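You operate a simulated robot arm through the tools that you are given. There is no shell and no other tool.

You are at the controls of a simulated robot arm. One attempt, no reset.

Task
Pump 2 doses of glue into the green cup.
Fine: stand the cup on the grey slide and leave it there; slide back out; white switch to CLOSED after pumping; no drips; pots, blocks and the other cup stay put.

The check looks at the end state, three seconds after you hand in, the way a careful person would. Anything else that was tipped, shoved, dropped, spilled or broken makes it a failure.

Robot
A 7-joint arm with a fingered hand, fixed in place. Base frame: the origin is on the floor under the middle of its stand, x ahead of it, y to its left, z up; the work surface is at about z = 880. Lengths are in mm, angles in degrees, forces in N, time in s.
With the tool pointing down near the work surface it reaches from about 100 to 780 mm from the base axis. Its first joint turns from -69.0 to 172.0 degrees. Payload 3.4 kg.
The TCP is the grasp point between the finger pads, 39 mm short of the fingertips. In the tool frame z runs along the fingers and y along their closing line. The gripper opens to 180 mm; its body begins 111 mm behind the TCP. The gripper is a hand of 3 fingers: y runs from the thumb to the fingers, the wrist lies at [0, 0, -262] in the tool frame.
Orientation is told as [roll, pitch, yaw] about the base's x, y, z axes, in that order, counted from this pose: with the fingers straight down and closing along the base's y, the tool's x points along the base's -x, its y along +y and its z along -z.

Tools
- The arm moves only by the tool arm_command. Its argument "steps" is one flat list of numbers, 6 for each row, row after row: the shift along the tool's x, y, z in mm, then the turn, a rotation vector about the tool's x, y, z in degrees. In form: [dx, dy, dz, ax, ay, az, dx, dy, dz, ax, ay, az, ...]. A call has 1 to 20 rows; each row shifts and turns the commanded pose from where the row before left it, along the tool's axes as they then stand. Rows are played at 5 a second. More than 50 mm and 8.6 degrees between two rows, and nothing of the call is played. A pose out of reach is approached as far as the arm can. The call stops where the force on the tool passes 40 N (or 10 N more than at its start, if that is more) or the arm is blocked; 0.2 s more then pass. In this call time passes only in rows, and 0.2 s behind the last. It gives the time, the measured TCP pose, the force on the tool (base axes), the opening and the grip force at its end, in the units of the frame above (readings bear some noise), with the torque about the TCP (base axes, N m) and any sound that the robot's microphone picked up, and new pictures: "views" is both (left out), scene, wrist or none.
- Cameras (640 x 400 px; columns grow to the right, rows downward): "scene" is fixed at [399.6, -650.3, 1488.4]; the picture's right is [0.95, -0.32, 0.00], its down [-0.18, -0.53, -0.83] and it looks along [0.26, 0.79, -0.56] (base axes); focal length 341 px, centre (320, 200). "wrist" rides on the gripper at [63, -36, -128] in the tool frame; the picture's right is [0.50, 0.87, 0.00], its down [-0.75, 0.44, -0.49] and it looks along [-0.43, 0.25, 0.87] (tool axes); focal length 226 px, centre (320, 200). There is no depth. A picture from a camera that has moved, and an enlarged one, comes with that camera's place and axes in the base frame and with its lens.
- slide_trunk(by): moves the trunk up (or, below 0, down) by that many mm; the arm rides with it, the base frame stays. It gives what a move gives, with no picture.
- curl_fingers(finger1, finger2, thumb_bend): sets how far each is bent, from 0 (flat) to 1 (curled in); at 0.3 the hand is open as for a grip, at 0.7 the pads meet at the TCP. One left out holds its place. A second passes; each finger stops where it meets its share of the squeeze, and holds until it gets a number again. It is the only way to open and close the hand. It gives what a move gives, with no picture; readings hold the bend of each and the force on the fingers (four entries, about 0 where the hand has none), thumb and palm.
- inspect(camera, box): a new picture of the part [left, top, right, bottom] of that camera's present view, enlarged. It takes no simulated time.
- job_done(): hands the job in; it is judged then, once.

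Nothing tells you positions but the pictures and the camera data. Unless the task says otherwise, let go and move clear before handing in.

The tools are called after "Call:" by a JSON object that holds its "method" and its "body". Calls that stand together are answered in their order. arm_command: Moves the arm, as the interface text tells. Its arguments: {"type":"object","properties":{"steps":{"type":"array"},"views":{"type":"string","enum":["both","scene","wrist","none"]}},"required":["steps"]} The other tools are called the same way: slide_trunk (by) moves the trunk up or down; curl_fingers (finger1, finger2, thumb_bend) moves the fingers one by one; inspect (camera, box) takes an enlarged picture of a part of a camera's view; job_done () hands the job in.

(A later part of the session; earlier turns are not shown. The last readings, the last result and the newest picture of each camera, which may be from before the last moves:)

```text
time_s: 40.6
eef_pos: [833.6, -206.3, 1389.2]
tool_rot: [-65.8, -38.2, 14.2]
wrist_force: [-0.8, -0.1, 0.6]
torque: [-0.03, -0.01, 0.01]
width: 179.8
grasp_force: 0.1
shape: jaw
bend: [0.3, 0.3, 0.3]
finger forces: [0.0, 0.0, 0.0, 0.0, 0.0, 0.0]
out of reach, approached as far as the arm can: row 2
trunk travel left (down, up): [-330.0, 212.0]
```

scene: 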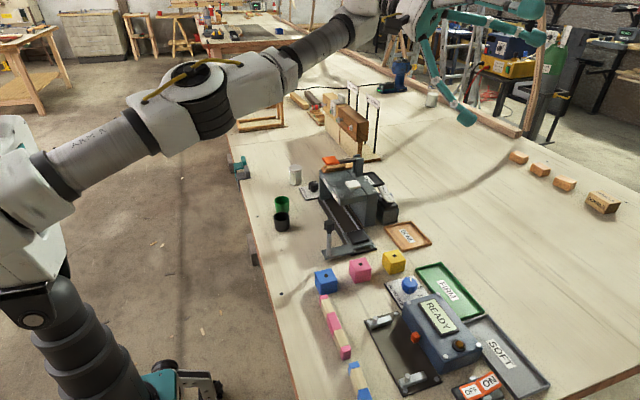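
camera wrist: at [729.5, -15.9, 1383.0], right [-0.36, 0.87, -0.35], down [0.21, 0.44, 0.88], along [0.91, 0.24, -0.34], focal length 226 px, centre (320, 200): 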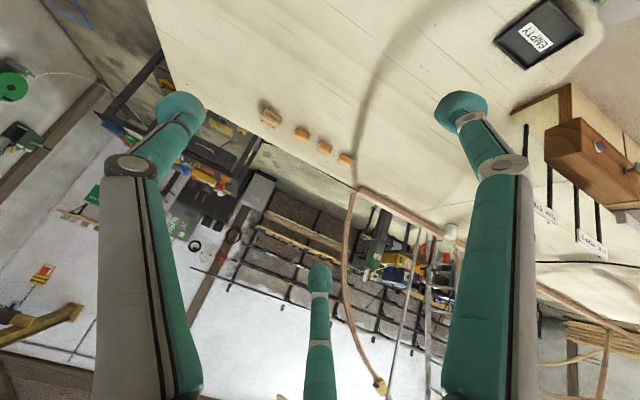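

The elbow has swung out to the side. Now I'll pull inward to bend it there.

Call:
{"method": "arm_command", "body": {"steps": [29, -1.3, -7.4, 0, 0, 0, 29, -1.3, -7.4, 0, 0, 0, 29, -1.3, -7.4, 0, 0, 0, 29, -1.3, -7.4, 0, 0, 0, 0, 0, 0, 0, 0, 0], "views": "scene"}}

```text
time_s: 41.8
eef_pos: [724.0, -206.7, 1328.0]
tool_rot: [-65.8, -38.3, 14.3]
wrist_force: [-0.3, 0.1, -0.5]
torque: [-0.01, 0.05, 0.04]
width: 180.2
grasp_force: 0.0
shape: jaw
bend: [0.3, 0.3, 0.3]
finger forces: [0.1, 0.0, 0.0, 0.0, 0.1, 0.0]
trunk travel left (down, up): [-330.0, 212.0]
```

scene: 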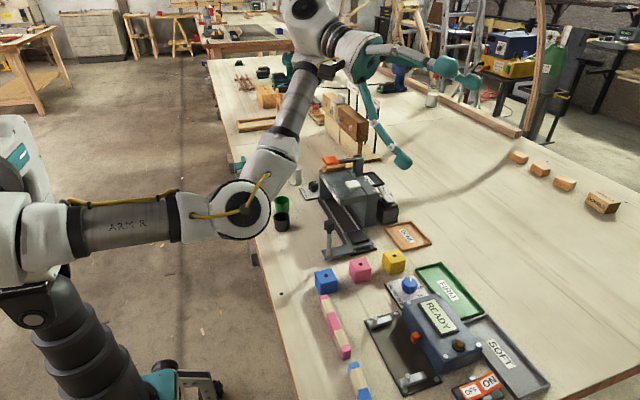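

The swivel trick works: the elbow moved about 25° for a 50° hand roll. I'll keep rolling the hand about the shoulder-wrist axis in free space so the elbow moves further out and up.

Call:
{"method": "arm_command", "body": {"steps": [-2.3, -36.7, -2.6, 8.05, -0.33, -2.0, -2.3, -36.7, -2.6, 8.05, -0.33, -2.0, -2.3, -36.7, -2.6, 8.05, -0.33, -2.0, -2.3, -36.7, -2.6, 8.05, -0.33, -2.0, -2.3, -36.7, -2.6, 8.05, -0.33, -2.0, -2.3, -36.7, -2.6, 8.05, -0.33, -2.0, -2.3, -36.7, -2.6, 8.05, -0.33, -2.0, -2.3, -36.7, -2.6, 8.05, -0.33, -2.0, 0, 0, 0, 0, 0, 0], "views": "scene"}}

```text
time_s: 43.8
eef_pos: [588.6, -199.1, 1570.4]
tool_rot: [-130.9, -22.9, 14.7]
wrist_force: [0.5, 0.3, -0.4]
torque: [-0.01, -0.03, 0.02]
width: 180.3
grasp_force: 0.1
shape: jaw
bend: [0.3, 0.3, 0.3]
finger forces: [0.0, 0.0, 0.1, 0.0, 0.1, 0.1]
trunk travel left (down, up): [-330.0, 212.0]
```

scene: 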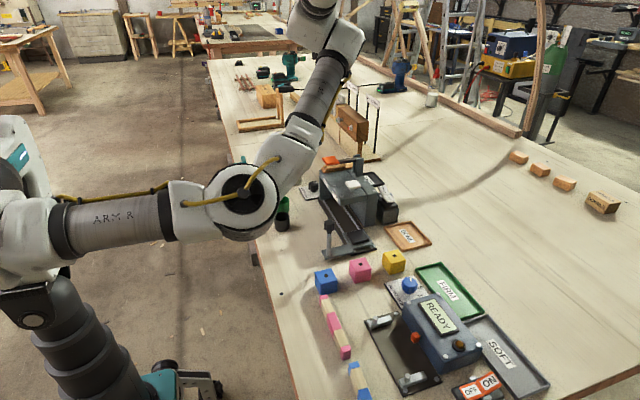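

Call:
{"method": "arm_command", "body": {"steps": [-2.3, -36.7, -2.6, 8.05, -0.33, -2.0, -2.3, -36.7, -2.6, 8.05, -0.33, -2.0, -2.3, -36.7, -2.6, 8.05, -0.33, -2.0, -2.3, -36.7, -2.6, 8.05, -0.33, -2.0, -2.3, -36.7, -2.6, 8.05, -0.33, -2.0, -2.3, -36.7, -2.6, 8.05, -0.33, -2.0, -2.3, -36.7, -2.6, 8.05, -0.33, -2.0, -2.3, -36.7, -2.6, 8.05, -0.33, -2.0, -2.3, -36.7, -2.6, 8.05, -0.33, -2.0, -2.3, -36.7, -2.6, 8.05, -0.33, -2.0, 0, 0, 0, 0, 0, 0], "views": "scene"}}

```text
time_s: 46.2
eef_pos: [547.0, 127.1, 1637.7]
tool_rot: [154.1, -16.2, -3.9]
wrist_force: [-0.2, 0.2, 0.3]
torque: [0.01, -0.02, -0.06]
width: 180.0
grasp_force: 0.1
shape: jaw
bend: [0.3, 0.3, 0.3]
finger forces: [0.0, 0.0, 0.1, 0.0, 0.0, 0.1]
trunk travel left (down, up): [-330.0, 212.0]
```

scene: 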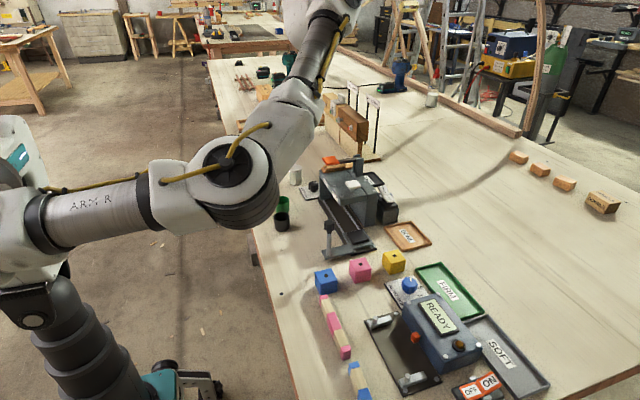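

Call:
{"method": "arm_command", "body": {"steps": [-2.3, -36.7, -2.6, 8.05, -0.33, -2.0, -2.3, -36.7, -2.6, 8.05, -0.33, -2.0, -2.3, -36.7, -2.6, 8.05, -0.33, -2.0, -2.3, -36.7, -2.6, 8.05, -0.33, -2.0, -2.3, -36.7, -2.6, 8.05, -0.33, -2.0, -2.3, -36.7, -2.6, 8.05, -0.33, -2.0, -2.3, -36.7, -2.6, 8.05, -0.33, -2.0, -2.3, -36.7, -2.6, 8.05, -0.33, -2.0, -2.3, -36.7, -2.6, 8.05, -0.33, -2.0, -2.3, -36.7, -2.6, 8.05, -0.33, -2.0, 0, 0, 0, 0, 0, 0], "views": "scene"}}

```text
time_s: 48.6
eef_pos: [705.1, 247.9, 1363.5]
tool_rot: [77.6, -31.4, -15.6]
wrist_force: [-0.3, 0.3, 0.0]
torque: [-0.01, -0.02, 0.02]
width: 179.9
grasp_force: 0.0
shape: jaw
bend: [0.3, 0.3, 0.3]
finger forces: [0.0, 0.1, 0.0, 0.0, 0.1, 0.0]
trunk travel left (down, up): [-330.0, 212.0]
```

scene: 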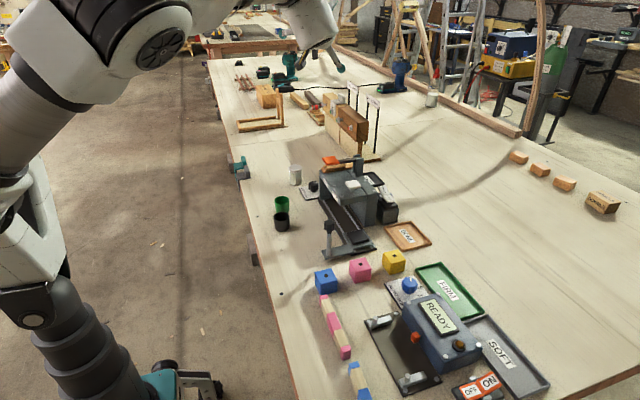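

The elbow is now out and up. A bit more rolling brings the hand back to pointing forward and down.

Call:
{"method": "arm_command", "body": {"steps": [-2.3, -36.7, -2.6, 8.05, -0.33, -2.0, -2.3, -36.7, -2.6, 8.05, -0.33, -2.0, -2.3, -36.7, -2.6, 8.05, -0.33, -2.0, -2.3, -36.7, -2.6, 8.05, -0.33, -2.0, -2.3, -36.7, -2.6, 8.05, -0.33, -2.0, -2.3, -36.7, -2.6, 8.05, -0.33, -2.0, -2.3, -36.7, -2.6, 8.05, -0.33, -2.0, -2.3, -36.7, -2.6, 8.05, -0.33, -2.0, 0, 0, 0, 0, 0, 0], "views": "scene"}}

```text
time_s: 50.6
eef_pos: [725.6, 158.1, 1245.0]
tool_rot: [44.5, -39.8, -12.2]
wrist_force: [0.0, -0.1, 0.1]
torque: [-0.02, 0.0, -0.05]
width: 179.9
grasp_force: 0.0
shape: jaw
bend: [0.3, 0.3, 0.3]
finger forces: [0.0, 0.0, 0.0, 0.1, 0.0, 0.1]
out of reach, approached as far as the arm can: row 4, 5, 6, 7, 8
trunk travel left (down, up): [-330.0, 212.0]
```

scene: 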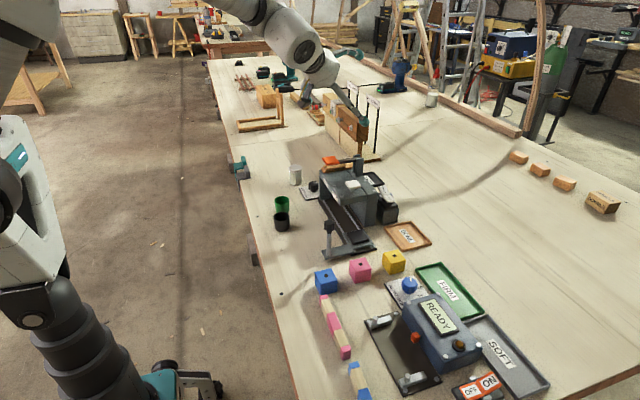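

The arm is now elbow-up, which suits downward work. I'll swing the hand straight down with the wrist held in place.

Call:
{"method": "arm_command", "body": {"steps": [28.3, -23.8, -2.6, 5.21, 6.2, 0, 28.3, -23.8, -2.6, 5.21, 6.2, 0, 28.3, -23.8, -2.6, 5.21, 6.2, 0, 28.3, -23.8, -2.6, 5.21, 6.2, 0, 0, 0, 0, 0, 0, 0], "views": "scene"}}

```text
time_s: 51.8
eef_pos: [530.5, 131.6, 1130.4]
tool_rot: [16.3, -18.4, 2.1]
wrist_force: [-0.4, 0.2, 0.3]
torque: [-0.02, -0.01, 0.01]
width: 180.1
grasp_force: 0.1
shape: jaw
bend: [0.3, 0.3, 0.3]
finger forces: [0.0, 0.0, 0.0, 0.0, 0.0, 0.1]
out of reach, approached as far as the arm can: row 1, 2, 3, 4
trunk travel left (down, up): [-330.0, 212.0]
```

scene: 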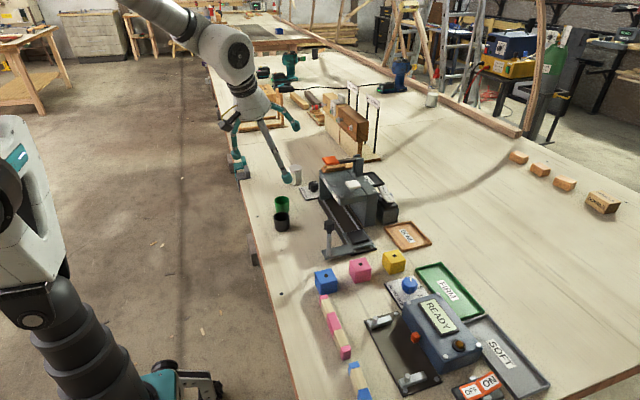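

Call:
{"method": "arm_command", "body": {"steps": [0, 0, 0, 5.45, 6.0, 0, 0, 0, 0, 5.45, 6.0, 0, 0, 0, 0, 5.45, 6.0, 0, 0, 0, 0, 0, 0, 0], "views": "both"}}

```text
time_s: 52.8
eef_pos: [443.3, 100.6, 1144.7]
tool_rot: [2.7, 0.9, 4.9]
wrist_force: [-0.4, 0.4, -0.2]
torque: [0.0, 0.0, 0.02]
width: 179.8
grasp_force: 0.1
shape: jaw
bend: [0.3, 0.3, 0.3]
finger forces: [0.1, 0.1, 0.0, 0.1, 0.0, 0.1]
out of reach, approached as far as the arm can: row 1, 2, 3
trunk travel left (down, up): [-330.0, 212.0]
camera wrist: at [386.2, 53.8, 1272.5], right [-0.57, 0.82, 0.05], down [0.72, 0.48, 0.5], along [0.39, 0.32, -0.86], focal length 226 px, centre (320, 200)
```

scene: 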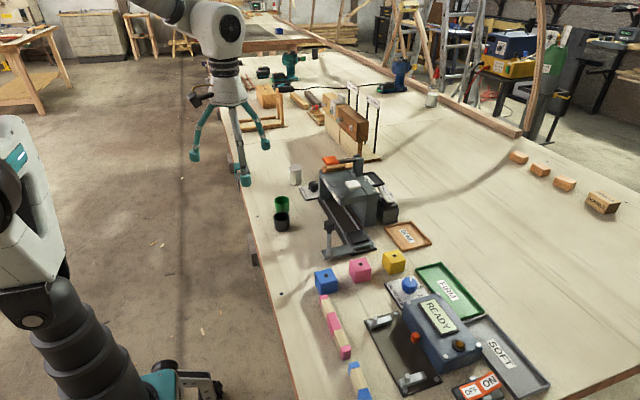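
wrist: 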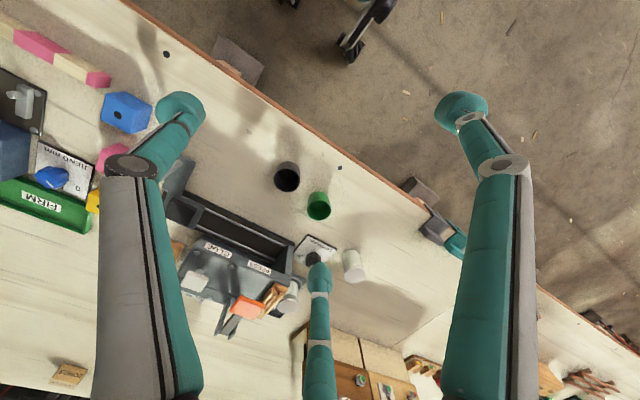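

The hand now points down with the elbow up. I'll test outward motion toward the cup.

Call:
{"method": "arm_command", "body": {"steps": [-20, 10, 0, 0, 0, 0, -20, 10, 0, 0, 0, 0, -20, 10, 0, 0, 0, 0, 0, 0, 0, 0, 0, 0], "views": "none"}}

```text
time_s: 53.8
eef_pos: [449.4, 114.2, 1157.4]
tool_rot: [3.5, 1.0, 4.9]
wrist_force: [-0.5, -0.3, 0.3]
torque: [-0.01, 0.02, 0.04]
width: 179.9
grasp_force: 0.0
shape: jaw
bend: [0.3, 0.3, 0.3]
finger forces: [0.1, 0.1, 0.0, 0.0, 0.0, 0.1]
out of reach, approached as far as the arm can: row 1, 2, 3
trunk travel left (down, up): [-330.0, 212.0]
```

Call:
{"method": "arm_command", "body": {"steps": [0, 15, 20, 0, 0, 0, 0, 15, 20, 0, 0, 0, 0, 15, 20, 0, 0, 0, 0, 15, 20, 0, 0, 0, 0, 0, 0, 0, 0, 0], "views": "scene"}}

```text
time_s: 55.0
eef_pos: [410.7, 118.3, 1103.1]
tool_rot: [3.6, 1.2, 4.9]
wrist_force: [-0.4, -0.3, -0.6]
torque: [0.0, -0.01, -0.01]
width: 179.9
grasp_force: 0.1
shape: jaw
bend: [0.3, 0.3, 0.3]
finger forces: [0.1, 0.0, 0.0, 0.1, 0.1, 0.1]
out of reach, approached as far as the arm can: row 1, 2, 3, 4
trunk travel left (down, up): [-330.0, 212.0]
```

scene: 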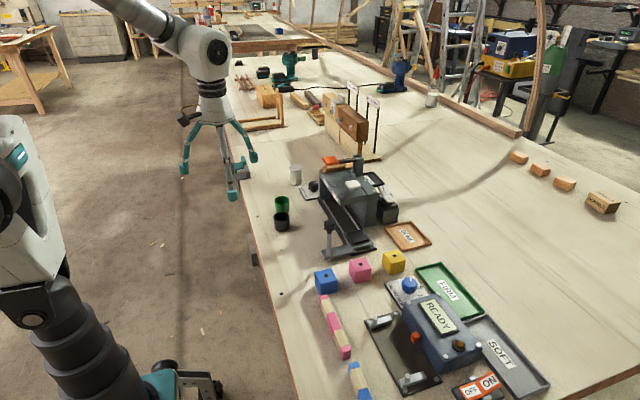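

Call:
{"method": "arm_command", "body": {"steps": [0, 0, 0, 0, 0, 8, 0, 0, 0, 0, 0, 8, 0, 0, 0, 0, 0, 8, 0, 0, 0, 0, 0, 0], "views": "none"}}

Call:
{"method": "arm_command", "body": {"steps": [-10, 20, 0, 0, 0, 0, -10, 20, 0, 0, 0, 0, 0, 0, 0, 0, 0, 0], "views": "none"}}

```text
time_s: 56.0
eef_pos: [414.4, 108.9, 1103.2]
tool_rot: [2.4, 2.3, -19.2]
wrist_force: [0.1, -0.3, 0.4]
torque: [-0.01, 0.02, -0.01]
width: 180.1
grasp_force: 0.1
shape: jaw
bend: [0.3, 0.3, 0.3]
finger forces: [0.1, 0.0, 0.0, 0.0, 0.0, 0.1]
out of reach, approached as far as the arm can: row 1, 3
trunk travel left (down, up): [-330.0, 212.0]
```

```text
time_s: 56.8
eef_pos: [428.1, 111.5, 1117.9]
tool_rot: [2.6, 2.2, -19.0]
wrist_force: [0.7, -0.3, -0.5]
torque: [-0.01, -0.03, -0.02]
width: 180.2
grasp_force: 0.1
shape: jaw
bend: [0.3, 0.3, 0.3]
finger forces: [0.0, 0.0, 0.0, 0.0, 0.1, 0.0]
out of reach, approached as far as the arm can: row 1, 2
trunk travel left (down, up): [-330.0, 212.0]
```

Call:
{"method": "arm_command", "body": {"steps": [0, -25, 0, 0, 0, 0, 0, -25, 0, 0, 0, 0, 0, 0, 0, 0, 0, 0], "views": "none"}}

Call:
{"method": "arm_command", "body": {"steps": [0, 0, -25, 0, 0, 0, 0, 0, -25, 0, 0, 0, 0, 0, 0, 0, 0, 0], "views": "none"}}

```text
time_s: 57.6
eef_pos: [421.5, 93.6, 1107.0]
tool_rot: [2.0, 2.3, -19.0]
wrist_force: [-1.0, 0.0, 0.1]
torque: [0.0, -0.02, -0.01]
width: 179.8
grasp_force: 0.1
shape: jaw
bend: [0.3, 0.3, 0.3]
finger forces: [0.0, 0.1, 0.0, 0.0, 0.0, 0.0]
out of reach, approached as far as the arm can: row 1, 2
trunk travel left (down, up): [-330.0, 212.0]
```

```text
time_s: 58.4
eef_pos: [421.3, 95.4, 1108.2]
tool_rot: [2.0, 2.3, -19.0]
wrist_force: [0.2, 0.6, 0.0]
torque: [-0.02, 0.0, 0.05]
width: 180.1
grasp_force: 0.0
shape: jaw
bend: [0.3, 0.3, 0.3]
finger forces: [0.1, 0.0, 0.0, 0.0, 0.1, 0.0]
out of reach, approached as far as the arm can: row 1, 2
trunk travel left (down, up): [-330.0, 212.0]
```

The arm is pinned against joint limits in this fully elbow-up posture. I'll back out part of that roll to an elbow-right-and-up posture, which moved freely.

Call:
{"method": "arm_command", "body": {"steps": [-10.9, 34.2, -2.5, -7.41, -2.56, -2.6, -10.9, 34.2, -2.5, -7.41, -2.56, -2.6, -10.9, 34.2, -2.5, -7.41, -2.56, -2.6, -10.9, 34.2, -2.5, -7.41, -2.56, -2.6, -10.9, 34.2, -2.5, -7.41, -2.56, -2.6, 0, 0, 0, 0, 0, 0], "views": "scene"}}

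```text
time_s: 59.8
eef_pos: [510.6, 233.7, 1171.3]
tool_rot: [38.6, -14.6, -11.4]
wrist_force: [-0.5, 0.5, -0.7]
torque: [-0.04, -0.01, 0.01]
width: 180.1
grasp_force: 0.0
shape: jaw
bend: [0.3, 0.3, 0.3]
finger forces: [0.0, 0.0, 0.0, 0.0, 0.0, 0.0]
trunk travel left (down, up): [-330.0, 212.0]
```

scene: 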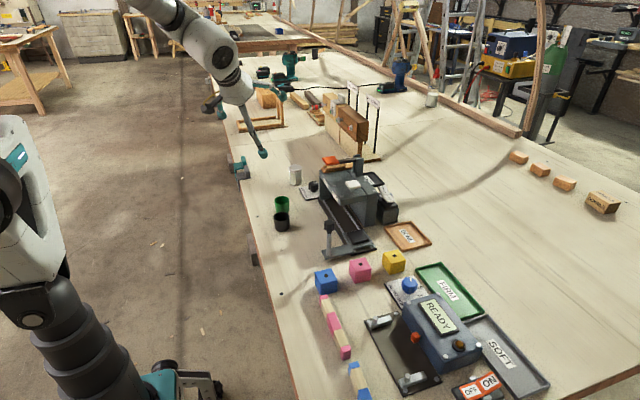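

Call:
{"method": "arm_command", "body": {"steps": [-20, 0, 0, 0, 0, 0, -20, 0, 0, 0, 0, 0, -20, 0, 0, 0, 0, 0, 0, 0, 0, 0, 0, 0], "views": "none"}}

```text
time_s: 60.8
eef_pos: [566.4, 224.0, 1186.6]
tool_rot: [38.7, -14.5, -11.4]
wrist_force: [0.6, 0.1, -1.0]
torque: [-0.02, -0.03, 0.01]
width: 180.0
grasp_force: 0.0
shape: jaw
bend: [0.3, 0.3, 0.3]
finger forces: [0.0, 0.0, 0.0, 0.0, 0.0, 0.0]
trunk travel left (down, up): [-330.0, 212.0]
```

Call:
{"method": "arm_command", "body": {"steps": [0, 0, 0, 7.4, 3.1, 0, 0, 0, 0, 7.4, 3.1, 0, 0, 0, 0, 0, 0, 0], "views": "none"}}

Call:
{"method": "arm_command", "body": {"steps": [0, 0, 0, 7.4, 3.1, 0, 0, 0, 0, 7.4, 3.1, 0, 0, 0, 0, 0, 0, 0], "views": "scene"}}

```text
time_s: 61.6
eef_pos: [564.9, 225.3, 1186.2]
tool_rot: [22.9, -9.2, -8.0]
wrist_force: [-0.6, -0.6, 0.7]
torque: [-0.04, -0.03, -0.02]
width: 180.1
grasp_force: 0.1
shape: jaw
bend: [0.3, 0.3, 0.3]
finger forces: [0.1, 0.0, 0.0, 0.0, 0.0, 0.0]
trunk travel left (down, up): [-330.0, 212.0]
```

```text
time_s: 62.4
eef_pos: [493.6, 164.5, 1195.9]
tool_rot: [9.9, -2.6, -6.4]
wrist_force: [0.4, -0.5, -0.5]
torque: [-0.01, 0.03, -0.01]
width: 180.0
grasp_force: 0.1
shape: jaw
bend: [0.3, 0.3, 0.3]
finger forces: [0.1, 0.0, 0.1, 0.0, 0.0, 0.0]
out of reach, approached as far as the arm can: row 1, 2
trunk travel left (down, up): [-330.0, 212.0]
```

scene: 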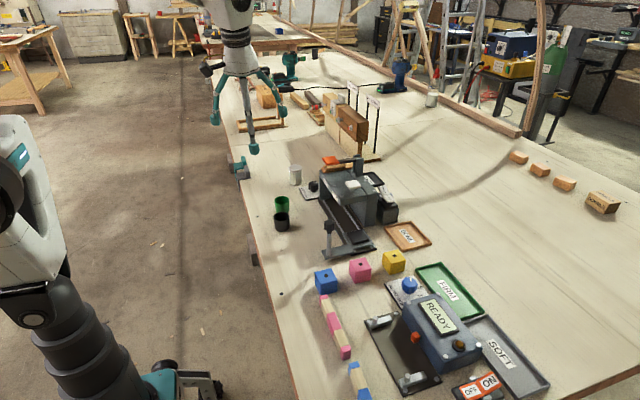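

Call:
{"method": "arm_command", "body": {"steps": [-20, 15, 10, -7.4, -3.1, 0, -20, 15, 10, -7.4, -3.1, 0, 0, 0, 25, 0, 0, 0, 0, 0, 25, 0, 0, 0, 0, 0, 25, 0, 0, 0, 0, 0, 25, 0, 0, 0, 0, 0, 0, 0, 0, 0], "views": "none"}}

```text
time_s: 64.0
eef_pos: [553.1, 219.0, 1098.0]
tool_rot: [23.5, -9.0, -8.2]
wrist_force: [0.2, 0.4, 0.4]
torque: [-0.03, 0.01, 0.01]
width: 179.8
grasp_force: 0.0
shape: jaw
bend: [0.3, 0.3, 0.3]
finger forces: [0.0, 0.0, 0.0, 0.0, 0.0, 0.0]
out of reach, approached as far as the arm can: row 6
trunk travel left (down, up): [-330.0, 212.0]
```

Call:
{"method": "arm_command", "body": {"steps": [0, 0, 0, 7.4, 3.1, 0, 0, 0, 0, 7.4, 3.1, 0, 0, 0, 0, 0, 0, 0], "views": "scene"}}

```text
time_s: 64.8
eef_pos: [491.6, 145.5, 1123.1]
tool_rot: [10.2, -2.4, -6.4]
wrist_force: [0.1, 0.4, 0.5]
torque: [-0.01, 0.03, 0.0]
width: 179.9
grasp_force: 0.1
shape: jaw
bend: [0.3, 0.3, 0.3]
finger forces: [0.1, 0.0, 0.0, 0.0, 0.0, 0.1]
out of reach, approached as far as the arm can: row 1, 2
trunk travel left (down, up): [-330.0, 212.0]
```

scene: 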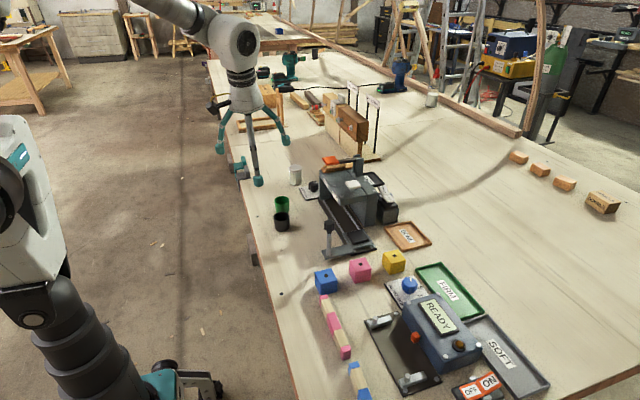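

A forearm roll limit blocks the hand-down orientation in this winding. I'll unwind the roll back to a posture with the elbow down and to the right, and use the hand's 120° symmetry to choose a yaw that suits it.

Call:
{"method": "arm_command", "body": {"steps": [-14, 32.2, -2.35, -7.0, -3.16, -1.6, -14, 32.2, -2.35, -7.0, -3.16, -1.6, -14, 32.2, -2.35, -7.0, -3.16, -1.6, -14, 32.2, -2.35, -7.0, -3.16, -1.6, -14, 32.2, -2.35, -7.0, -3.16, -1.6, -14, 32.2, -2.35, -7.0, -3.16, -1.6, -14, 32.2, -2.35, -7.0, -3.16, -1.6, -14, 32.2, -2.35, -7.0, -3.16, -1.6, -14, 32.2, -2.35, -7.0, -3.16, -1.6, -36.5, -16, -9.8, 0, 0, 0, -36.5, -16, -9.8, 0, 0, 0, -36.5, -16, -9.8, 0, 0, 0, -36.5, -16, -9.8, 0, 0, 0, 0, 0, 0, 0, 0, 0], "views": "none"}}

```text
time_s: 67.8
eef_pos: [703.0, 258.6, 1365.2]
tool_rot: [75.3, -32.6, -14.5]
wrist_force: [-0.4, -0.4, 0.7]
torque: [-0.01, -0.03, -0.01]
width: 180.2
grasp_force: 0.0
shape: jaw
bend: [0.3, 0.3, 0.3]
finger forces: [0.1, 0.0, 0.0, 0.0, 0.0, 0.0]
trunk travel left (down, up): [-330.0, 212.0]
```

Call:
{"method": "arm_command", "body": {"steps": [0.9, 36.7, -2.6, -8.05, 0.33, 2.0, 0.9, 36.7, -2.6, -8.05, 0.33, 2.0, 0.9, 36.7, -2.6, -8.05, 0.33, 2.0, 0.9, 36.7, -2.6, -8.05, 0.33, 2.0, 0.9, 36.7, -2.6, -8.05, 0.33, 2.0, 0.9, 36.7, -2.6, -8.05, 0.33, 2.0, 0.9, 36.7, -2.6, -8.05, 0.33, 2.0, 0.9, 36.7, -2.6, -8.05, 0.33, 2.0, 0.9, 36.7, -2.6, -8.05, 0.33, 2.0, 0.9, 36.7, -2.6, -8.05, 0.33, 2.0, 0, 0, 0, 0, 0, 0], "views": "scene"}}

```text
time_s: 70.2
eef_pos: [543.9, 146.8, 1639.0]
tool_rot: [151.8, -17.0, -3.4]
wrist_force: [-0.4, -0.4, 0.5]
torque: [0.04, 0.02, 0.01]
width: 180.1
grasp_force: 0.1
shape: jaw
bend: [0.3, 0.3, 0.3]
finger forces: [0.0, 0.1, 0.0, 0.1, 0.0, 0.0]
trunk travel left (down, up): [-330.0, 212.0]
```

scene: 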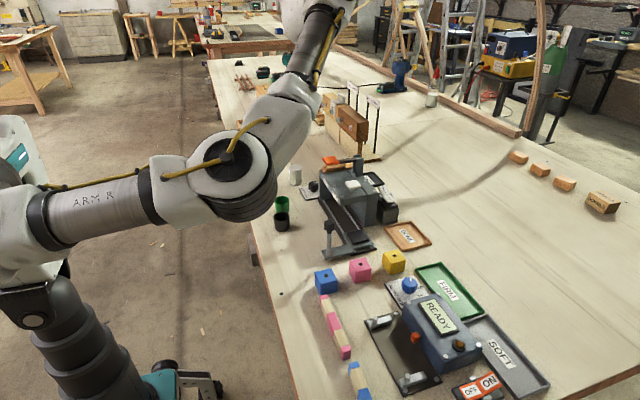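

I'm back at a known posture. My plan is to return to the elbow-right-and-up pose and swing the hand across the forearm axis so the wrist bends the other way. That should allow a comfortable hand-down pose.

Call:
{"method": "arm_command", "body": {"steps": [-2.3, -36.7, -2.6, 8.05, -0.33, -2.0, -2.3, -36.7, -2.6, 8.05, -0.33, -2.0, -2.3, -36.7, -2.6, 8.05, -0.33, -2.0, -2.3, -36.7, -2.6, 8.05, -0.33, -2.0, -2.3, -36.7, -2.6, 8.05, -0.33, -2.0, -2.3, -36.7, -2.6, 8.05, -0.33, -2.0, -2.3, -36.7, -2.6, 8.05, -0.33, -2.0, -2.3, -36.7, -2.6, 8.05, -0.33, -2.0, -2.3, -36.7, -2.6, 8.05, -0.33, -2.0, -2.3, -36.7, -2.6, 8.05, -0.33, -2.0, 0, 0, 0, 0, 0, 0], "views": "none"}}

Call:
{"method": "arm_command", "body": {"steps": [-31.7, -20.4, -2.7, 4.38, -7.0, 1.54, -31.7, -20.4, -2.7, 4.38, -7.0, 1.54, -31.7, -20.4, -2.7, 4.38, -7.0, 1.54, -31.7, -20.4, -2.7, 4.38, -7.0, 1.54, -31.7, -20.4, -2.7, 4.38, -7.0, 1.54, 0, 0, 0, 0, 0, 0], "views": "scene"}}

```text
time_s: 72.6
eef_pos: [704.3, 256.6, 1361.4]
tool_rot: [75.1, -32.4, -14.5]
wrist_force: [0.4, 0.4, 0.1]
torque: [0.02, 0.02, 0.01]
width: 179.9
grasp_force: 0.0
shape: jaw
bend: [0.3, 0.3, 0.3]
finger forces: [0.0, 0.0, 0.0, 0.1, 0.0, 0.0]
trunk travel left (down, up): [-330.0, 212.0]
```

```text
time_s: 74.0
eef_pos: [825.4, 141.2, 1358.2]
tool_rot: [79.3, -33.7, -54.0]
wrist_force: [-1.1, -0.1, -0.3]
torque: [-0.01, 0.03, 0.01]
width: 179.8
grasp_force: 0.0
shape: jaw
bend: [0.3, 0.3, 0.3]
finger forces: [0.0, 0.0, 0.1, 0.1, 0.1, 0.0]
out of reach, approached as far as the arm can: row 5
trunk travel left (down, up): [-330.0, 212.0]
```

scene: 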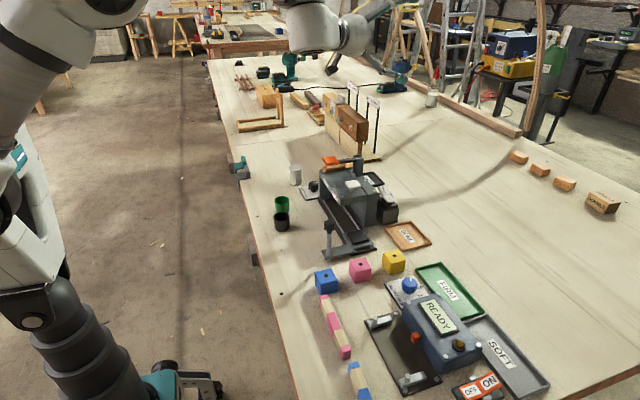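

Call:
{"method": "arm_command", "body": {"steps": [-31.7, -20.4, -2.7, 4.38, -7.0, 1.54, -31.7, -20.4, -2.7, 4.38, -7.0, 1.54, -31.7, -20.4, -2.7, 4.38, -7.0, 1.54, 0, 0, 0, 0, 0, 0], "views": "scene"}}

```text
time_s: 75.0
eef_pos: [861.2, 41.8, 1357.5]
tool_rot: [80.0, -33.0, -79.6]
wrist_force: [0.8, 0.0, 0.6]
torque: [0.01, 0.0, -0.01]
width: 180.0
grasp_force: 0.1
shape: jaw
bend: [0.3, 0.3, 0.3]
finger forces: [0.0, 0.0, 0.0, 0.0, 0.0, 0.1]
trunk travel left (down, up): [-330.0, 212.0]
```

scene: 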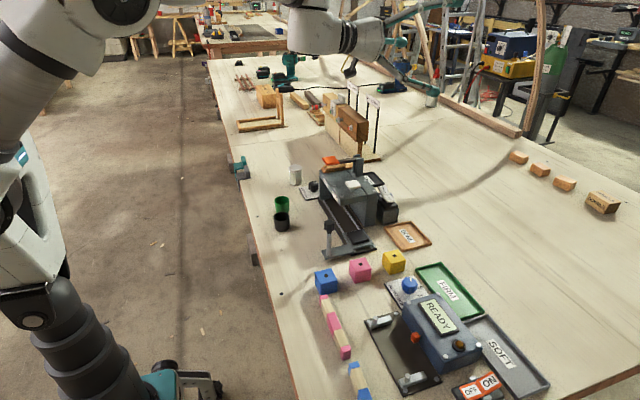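

Call:
{"method": "arm_command", "body": {"steps": [-31.7, -20.4, -2.7, 4.38, -7.0, 1.54, -31.7, -20.4, -2.7, 4.38, -7.0, 1.54, 0, 0, 0, 0, 0, 0], "views": "scene"}}

```text
time_s: 75.8
eef_pos: [857.9, -34.8, 1358.5]
tool_rot: [80.4, -32.3, -96.6]
wrist_force: [1.0, -0.7, 0.7]
torque: [-0.02, -0.01, -0.01]
width: 179.9
grasp_force: 0.1
shape: jaw
bend: [0.3, 0.3, 0.3]
finger forces: [0.1, 0.0, 0.0, 0.1, 0.1, 0.0]
trunk travel left (down, up): [-330.0, 212.0]
```

scene: 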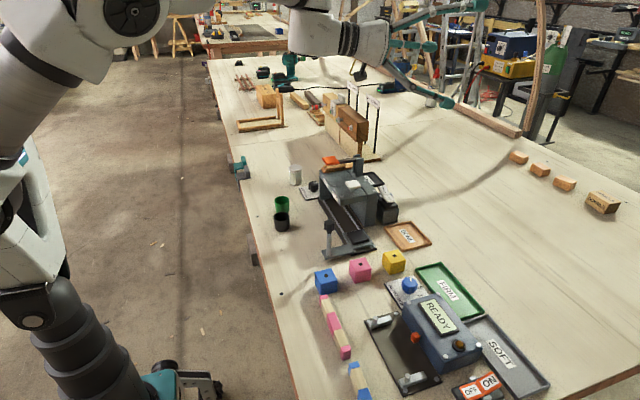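

The swing across the forearm axis went through cleanly. Now I'll rotate the hand down with the wrist held fixed.

Call:
{"method": "arm_command", "body": {"steps": [20.2, -31.5, -2.7, 6.9, 4.42, 0, 20.2, -31.5, -2.7, 6.9, 4.42, 0, 20.2, -31.5, -2.7, 6.9, 4.42, 0, 20.2, -31.5, -2.7, 6.9, 4.42, 0, 20.2, -31.5, -2.7, 6.9, 4.42, 0, 0, 0, 0, 0, 0, 0], "views": "scene"}}

```text
time_s: 77.2
eef_pos: [772.3, -16.1, 1198.9]
tool_rot: [36.1, -20.8, -75.8]
wrist_force: [0.5, 0.7, 0.4]
torque: [0.01, 0.01, -0.05]
width: 180.3
grasp_force: 0.2
shape: jaw
bend: [0.3, 0.3, 0.3]
finger forces: [0.0, 0.1, 0.0, 0.0, 0.0, 0.0]
trunk travel left (down, up): [-330.0, 212.0]
```

scene: 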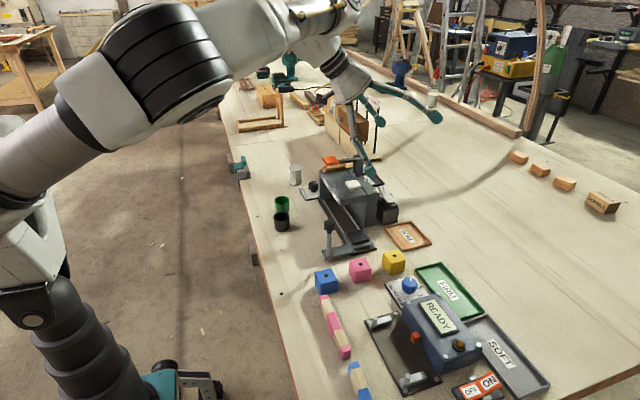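

Call:
{"method": "arm_command", "body": {"steps": [20.2, -31.5, -2.7, 6.9, 4.42, 0, 20.2, -31.5, -2.7, 6.9, 4.42, 0, 20.2, -31.5, -2.7, 6.9, 4.42, 0, 20.2, -31.5, -2.7, 6.9, 4.42, 0, 20.2, -31.5, -2.7, 6.9, 4.42, 0, 0, 0, 0, 0, 0, 0], "views": "both"}}

```text
time_s: 78.6
eef_pos: [602.9, 16.6, 1134.7]
tool_rot: [-0.1, 0.0, -69.0]
wrist_force: [-0.1, 0.8, 0.4]
torque: [-0.01, -0.04, 0.0]
width: 180.0
grasp_force: 0.2
shape: jaw
bend: [0.3, 0.3, 0.3]
finger forces: [0.1, 0.0, 0.0, 0.0, 0.0, 0.0]
trunk travel left (down, up): [-330.0, 212.0]
camera wrist: at [548.1, 63.1, 1262.4], right [0.63, 0.78, 0.0], down [0.68, -0.55, 0.49], along [0.38, -0.31, -0.87], focal length 226 px, centre (320, 200)
```

scene: 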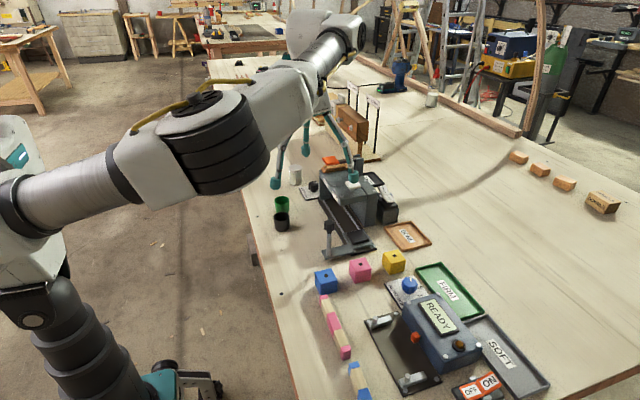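
wrist: 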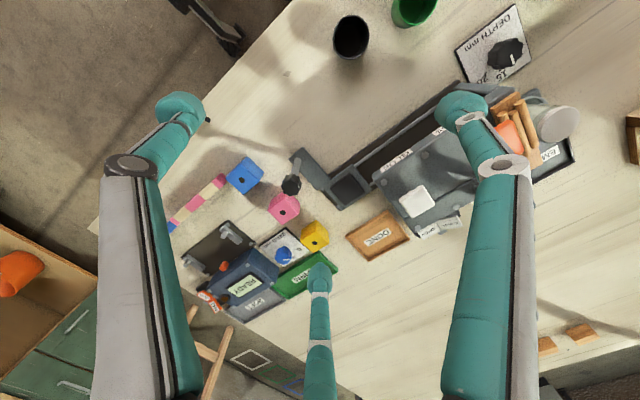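

The arm is back in a good posture: hand down, elbow out right, no warnings. I'll move toward the green cup and re-measure it.

Call:
{"method": "arm_command", "body": {"steps": [25, -1.2, 0, 0, 0, 0, 25, -1.2, 0, 0, 0, 0, 25, -1.2, 0, 0, 0, 0, 25, -1.2, 0, 0, 0, 0, 25, -1.2, 0, 0, 0, 0, 0, 0, 0, 0, 0, 0], "views": "wrist"}}

Call:
{"method": "inspect", "body": {"camera": "wrist", "box": [220, 0, 480, 200]}}

```text
time_s: 80.0
eef_pos: [554.5, 130.6, 1136.0]
tool_rot: [0.0, 0.0, -69.0]
wrist_force: [-1.2, 0.7, -0.8]
torque: [0.03, -0.04, 0.01]
width: 180.1
grasp_force: 0.1
shape: jaw
bend: [0.3, 0.3, 0.3]
finger forces: [0.0, 0.1, 0.0, 0.0, 0.0, 0.0]
trunk travel left (down, up): [-330.0, 212.0]
camera wrist: at [499.2, 178.5, 1263.9], right [0.63, 0.78, 0.0], down [0.68, -0.55, 0.49], along [0.38, -0.31, -0.87], focal length 226 px, centre (320, 200)
```

wrist: 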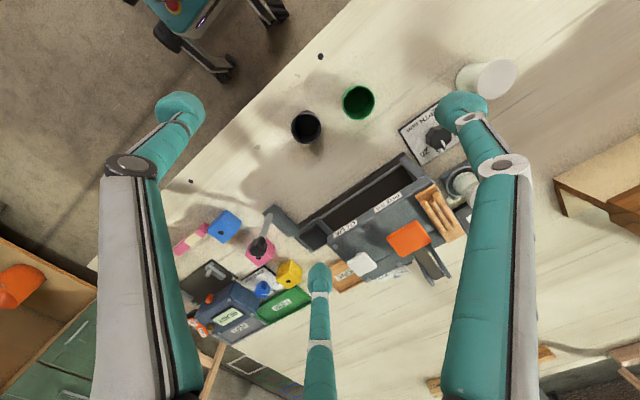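

```text
2.00 times, centred on (350, 100) of wrist
camera zoom: at [499.2, 178.5, 1263.9], right [0.63, 0.78, 0.0], down [0.68, -0.55, 0.49], along [0.38, -0.31, -0.87], focal length 452 px, centre (260, 400)
```

zoom: 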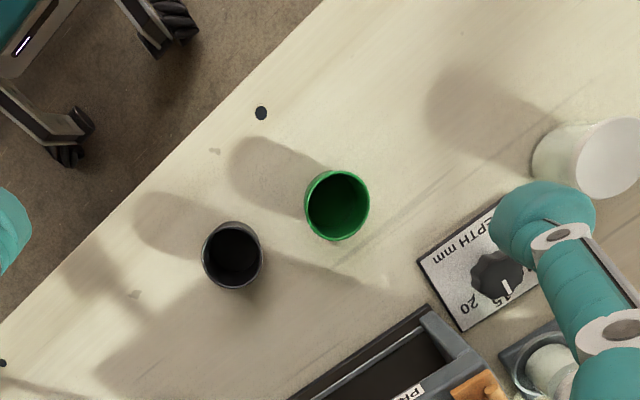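

Three views agree on the green cup at about (562,195) with its rim near z=912, so it is roughly 45 mm wide and 32 mm tall. I'll partly close the fingers and centre over it.

Call:
{"method": "curl_fingers", "body": {"finger1": 0.45, "finger2": 0.45, "thumb_bend": 0.45}}

Call:
{"method": "arm_command", "body": {"steps": [19, 10, 20, 0, 0, 0, 19, 10, 20, 0, 0, 0, 19, 10, 20, 0, 0, 0, 0, 0, 0, 0, 0, 0], "views": "both"}}

```text
time_s: 81.0
eef_pos: [553.7, 131.9, 1134.8]
tool_rot: [0.0, 0.0, -69.0]
wrist_force: [-0.5, -0.1, 0.0]
torque: [0.01, -0.01, -0.02]
width: 93.4
grasp_force: 0.0
shape: fingers
bend: [0.45, 0.45, 0.45]
finger forces: [0.0, 0.0, 0.0, 0.0, 0.1, 0.0]
trunk travel left (down, up): [-330.0, 212.0]
```

```text
time_s: 82.0
eef_pos: [560.3, 196.6, 1073.5]
tool_rot: [0.1, 0.0, -69.0]
wrist_force: [0.3, 0.4, -0.1]
torque: [0.03, 0.03, 0.0]
width: 93.3
grasp_force: 0.1
shape: fingers
bend: [0.45, 0.45, 0.45]
finger forces: [0.0, 0.0, 0.0, 0.0, 0.1, 0.1]
trunk travel left (down, up): [-330.0, 212.0]
camera wrist: at [505.5, 244.3, 1200.6], right [0.63, 0.78, 0.0], down [0.68, -0.55, 0.49], along [0.38, -0.31, -0.87], focal length 226 px, centre (320, 200)
```

scene: 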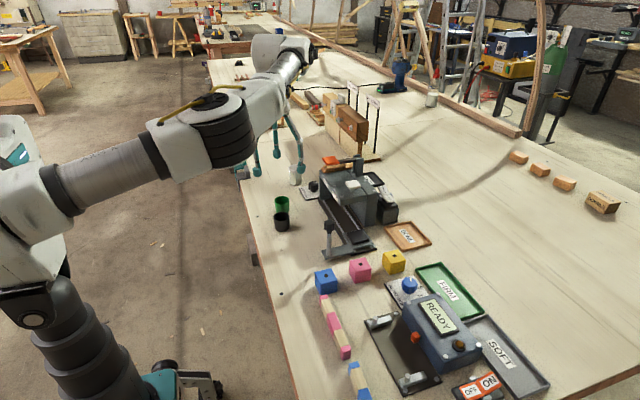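
wrist: 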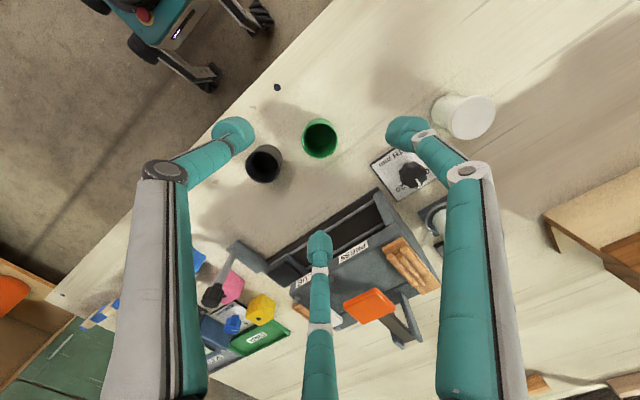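

Call:
{"method": "inspect", "body": {"camera": "wrist", "box": [220, 80, 420, 200]}}

```text
3.20 times, centred on (320, 140) of wrist
camera zoom: at [505.5, 244.3, 1200.6], right [0.63, 0.78, 0.0], down [0.68, -0.55, 0.49], along [0.38, -0.31, -0.87], focal length 723 px, centre (320, 392)
```

zoom: 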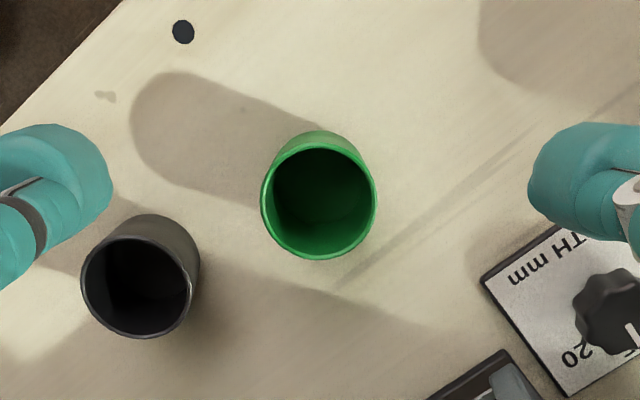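

The cup sits almost on the hand axis. I'll descend partway and check again.

Call:
{"method": "arm_command", "body": {"steps": [0, 0, 25, 0, 0, 0, 0, 0, 25, 0, 0, 0, 0, 0, 25, 0, 0, 0, 0, 0, 0, 0, 0, 0], "views": "wrist"}}

Call:
{"method": "inspect", "body": {"camera": "wrist", "box": [200, 60, 440, 260]}}

Call:
{"method": "inspect", "body": {"camera": "scene", "box": [240, 140, 340, 240]}}

```text
time_s: 83.0
eef_pos: [560.6, 196.4, 998.0]
tool_rot: [0.0, -0.1, -69.1]
wrist_force: [-0.5, -0.4, -0.7]
torque: [0.01, -0.02, -0.01]
width: 93.3
grasp_force: 0.1
shape: fingers
bend: [0.45, 0.45, 0.45]
finger forces: [0.0, 0.0, 0.0, 0.1, 0.1, 0.0]
trunk travel left (down, up): [-330.0, 212.0]
camera wrist: at [505.7, 243.2, 1126.3], right [0.63, 0.78, 0.0], down [0.68, -0.55, 0.49], along [0.38, -0.31, -0.87], focal length 226 px, centre (320, 200)
```

wrist: 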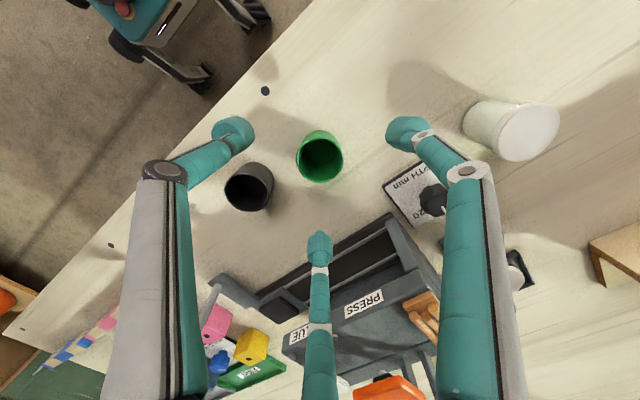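

```text
2.00 times, centred on (320, 160) of wrist
camera zoom: at [505.7, 243.2, 1126.3], right [0.63, 0.78, 0.0], down [0.68, -0.55, 0.49], along [0.38, -0.31, -0.87], focal length 452 px, centre (320, 280)
```

zoom: 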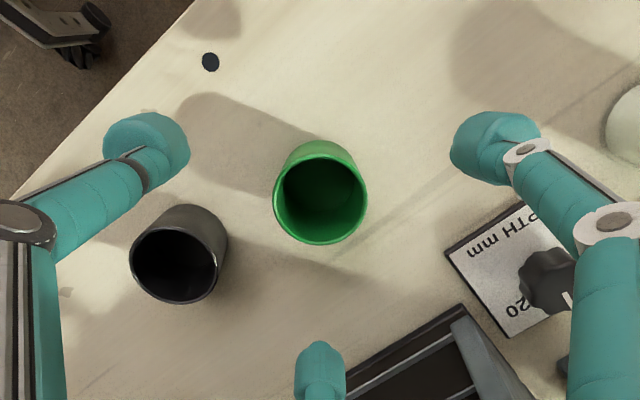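

```text
4.00 times, centred on (290, 190) of scene
camera zoom: at [399.6, -650.3, 1488.4], right [0.95, -0.32, 0.0], down [-0.18, -0.53, -0.83], along [0.26, 0.79, -0.56], focal length 1365 px, centre (440, 240)
```

zoom: 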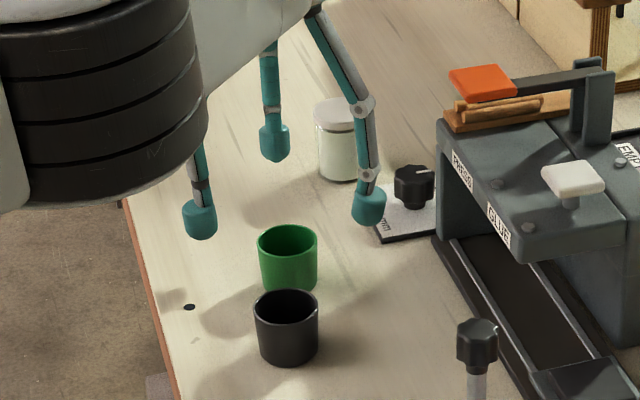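

The rim measures about 46 mm across at z≈913, and it is centred on the hand axis within 1–2 mm. I'll descend so the fingertips are just above the table around the cup.

Call:
{"method": "arm_command", "body": {"steps": [0, 0, 20, 0, 0, 0, 0, 0, 20, 0, 0, 0, 0, 0, 15, 0, 0, 0, 0, 0, 10, 0, 0, 0, 0, 0, 5, 0, 0, 0, 0, 0, 0, 0, 0, 0], "views": "both"}}

Call:
{"method": "inspect", "body": {"camera": "scene", "box": [250, 150, 330, 240]}}

```text
time_s: 84.4
eef_pos: [561.7, 195.6, 928.5]
tool_rot: [-0.1, -0.1, -69.0]
wrist_force: [0.6, 0.1, 1.1]
torque: [-0.03, 0.01, -0.02]
width: 93.0
grasp_force: 0.1
shape: fingers
bend: [0.45, 0.45, 0.45]
finger forces: [0.0, 0.0, 0.1, 0.0, 0.0, 0.1]
trunk travel left (down, up): [-330.0, 212.0]
camera wrist: at [505.8, 242.4, 1057.1], right [0.63, 0.78, 0.0], down [0.68, -0.55, 0.49], along [0.38, -0.31, -0.87], focal length 226 px, centre (320, 200)
```

scene: 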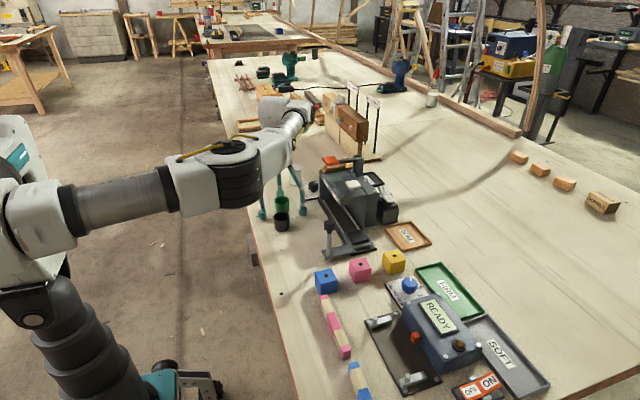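
wrist: 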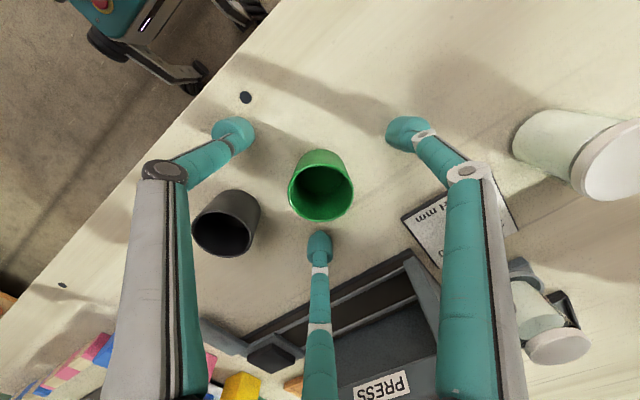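

```text
4.44 times, centred on (290, 195) of scene
camera zoom: at [399.6, -650.3, 1488.4], right [0.95, -0.32, 0.0], down [-0.18, -0.53, -0.83], along [0.26, 0.79, -0.56], focal length 1517 px, centre (453, 222)
```

zoom: 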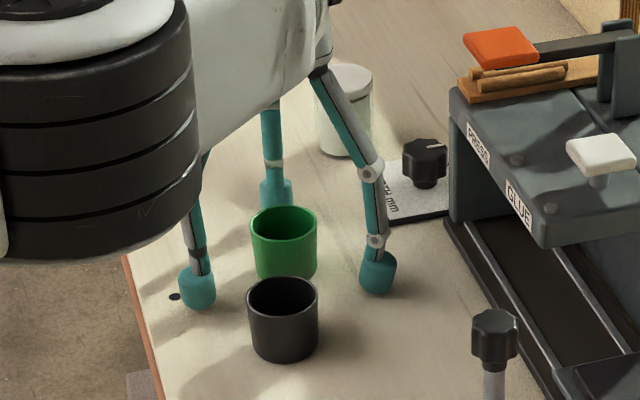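

Call:
{"method": "curl_fingers", "body": {"finger1": 0.52, "finger2": 0.52, "thumb_bend": 0.52}}

Call:
{"method": "inspect", "body": {"camera": "wrist", "box": [200, 100, 440, 280]}}

```text
time_s: 85.4
eef_pos: [561.4, 196.1, 928.4]
tool_rot: [0.0, -0.1, -69.0]
wrist_force: [0.7, -0.1, 0.4]
torque: [-0.05, 0.02, 0.0]
width: 65.2
grasp_force: 0.2
shape: fingers
bend: [0.52, 0.52, 0.52]
finger forces: [0.0, 0.0, 0.1, 0.0, 0.0, 0.0]
trunk travel left (down, up): [-330.0, 212.0]
```

```text
2.22 times, centred on (320, 190) of wrist
camera zoom: at [505.8, 242.4, 1057.4], right [0.63, 0.78, 0.0], down [0.68, -0.55, 0.49], along [0.38, -0.31, -0.87], focal length 502 px, centre (320, 222)
```

zoom: 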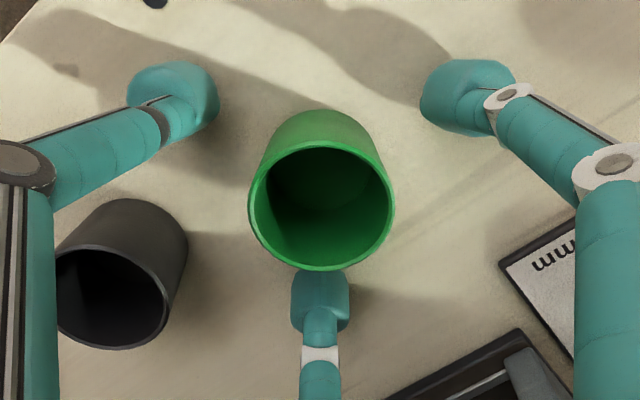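

Call:
{"method": "curl_fingers", "body": {"finger1": 0.57, "finger2": 0.57, "thumb_bend": 0.57}}

Call:
{"method": "inspect", "body": {"camera": "wrist", "box": [200, 100, 440, 280]}}

```text
time_s: 86.4
eef_pos: [561.3, 196.1, 929.5]
tool_rot: [0.0, -0.1, -69.0]
wrist_force: [-1.0, -0.2, 0.2]
torque: [-0.04, 0.02, 0.0]
width: 49.6
grasp_force: 0.0
shape: fingers
bend: [0.56, 0.56, 0.56]
finger forces: [0.0, 0.0, 0.0, 0.0, 0.0, 0.1]
trunk travel left (down, up): [-330.0, 212.0]
```

```text
2.22 times, centred on (320, 190) of wrist
camera zoom: at [505.9, 242.4, 1057.3], right [0.63, 0.78, 0.0], down [0.68, -0.55, 0.49], along [0.38, -0.31, -0.87], focal length 502 px, centre (320, 222)
```

zoom: 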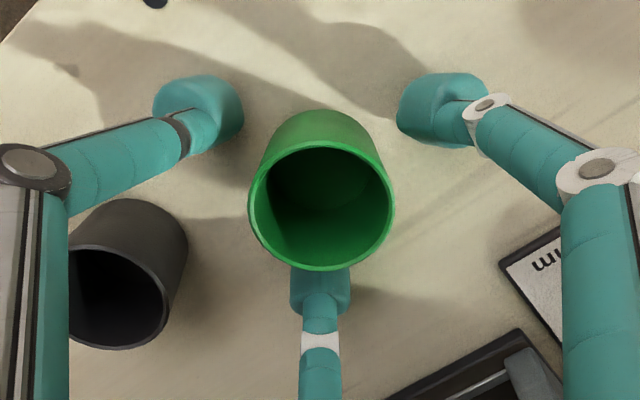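

Call:
{"method": "curl_fingers", "body": {"finger1": 0.61, "finger2": 0.61, "thumb_bend": 0.61}}

Call:
{"method": "inspect", "body": {"camera": "wrist", "box": [200, 100, 440, 280]}}

```text
time_s: 87.4
eef_pos: [561.4, 196.0, 929.2]
tool_rot: [0.0, -0.1, -69.0]
wrist_force: [-0.5, 0.1, 0.5]
torque: [0.0, -0.01, -0.03]
width: 31.6
grasp_force: 0.4
shape: fingers
bend: [0.6, 0.6, 0.61]
finger forces: [0.4, 0.4, 0.0, 0.0, 0.3, 0.1]
trunk travel left (down, up): [-330.0, 212.0]
```

```text
2.22 times, centred on (320, 190) of wrist
camera zoom: at [505.9, 242.4, 1057.3], right [0.63, 0.78, 0.0], down [0.68, -0.55, 0.49], along [0.38, -0.31, -0.87], focal length 502 px, centre (320, 222)
```

zoom: 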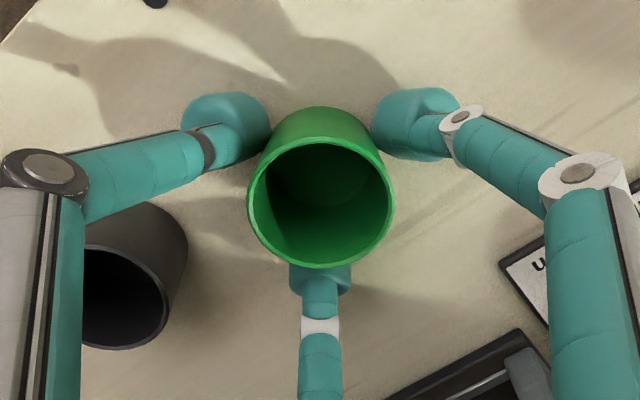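

All three fingers are just touching. I'll squeeze a little more and check the grip.

Call:
{"method": "curl_fingers", "body": {"finger1": 0.65, "finger2": 0.65, "thumb_bend": 0.65}}

Call:
{"method": "inspect", "body": {"camera": "wrist", "box": [200, 100, 440, 280]}}

```text
time_s: 88.4
eef_pos: [561.0, 196.5, 929.2]
tool_rot: [0.1, -0.2, -69.0]
wrist_force: [-0.4, 0.0, 0.1]
torque: [0.02, -0.02, 0.0]
width: 28.8
grasp_force: 5.8
shape: fingers
bend: [0.61, 0.61, 0.62]
finger forces: [3.5, 3.6, 0.0, 0.0, 4.4, 0.0]
trunk travel left (down, up): [-330.0, 212.0]
```

```text
2.22 times, centred on (320, 190) of wrist
camera zoom: at [505.9, 242.4, 1057.3], right [0.63, 0.78, 0.0], down [0.68, -0.55, 0.49], along [0.38, -0.31, -0.87], focal length 502 px, centre (320, 222)
```

zoom: 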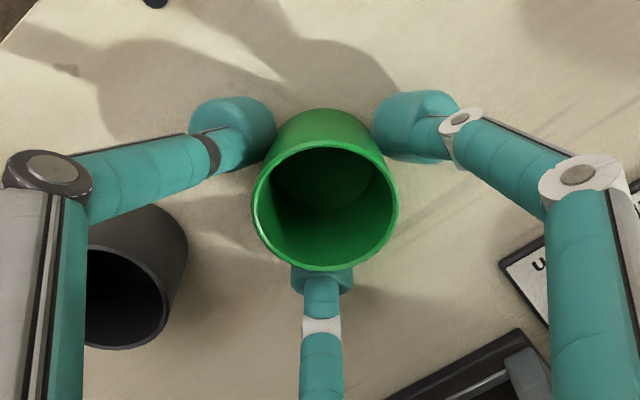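

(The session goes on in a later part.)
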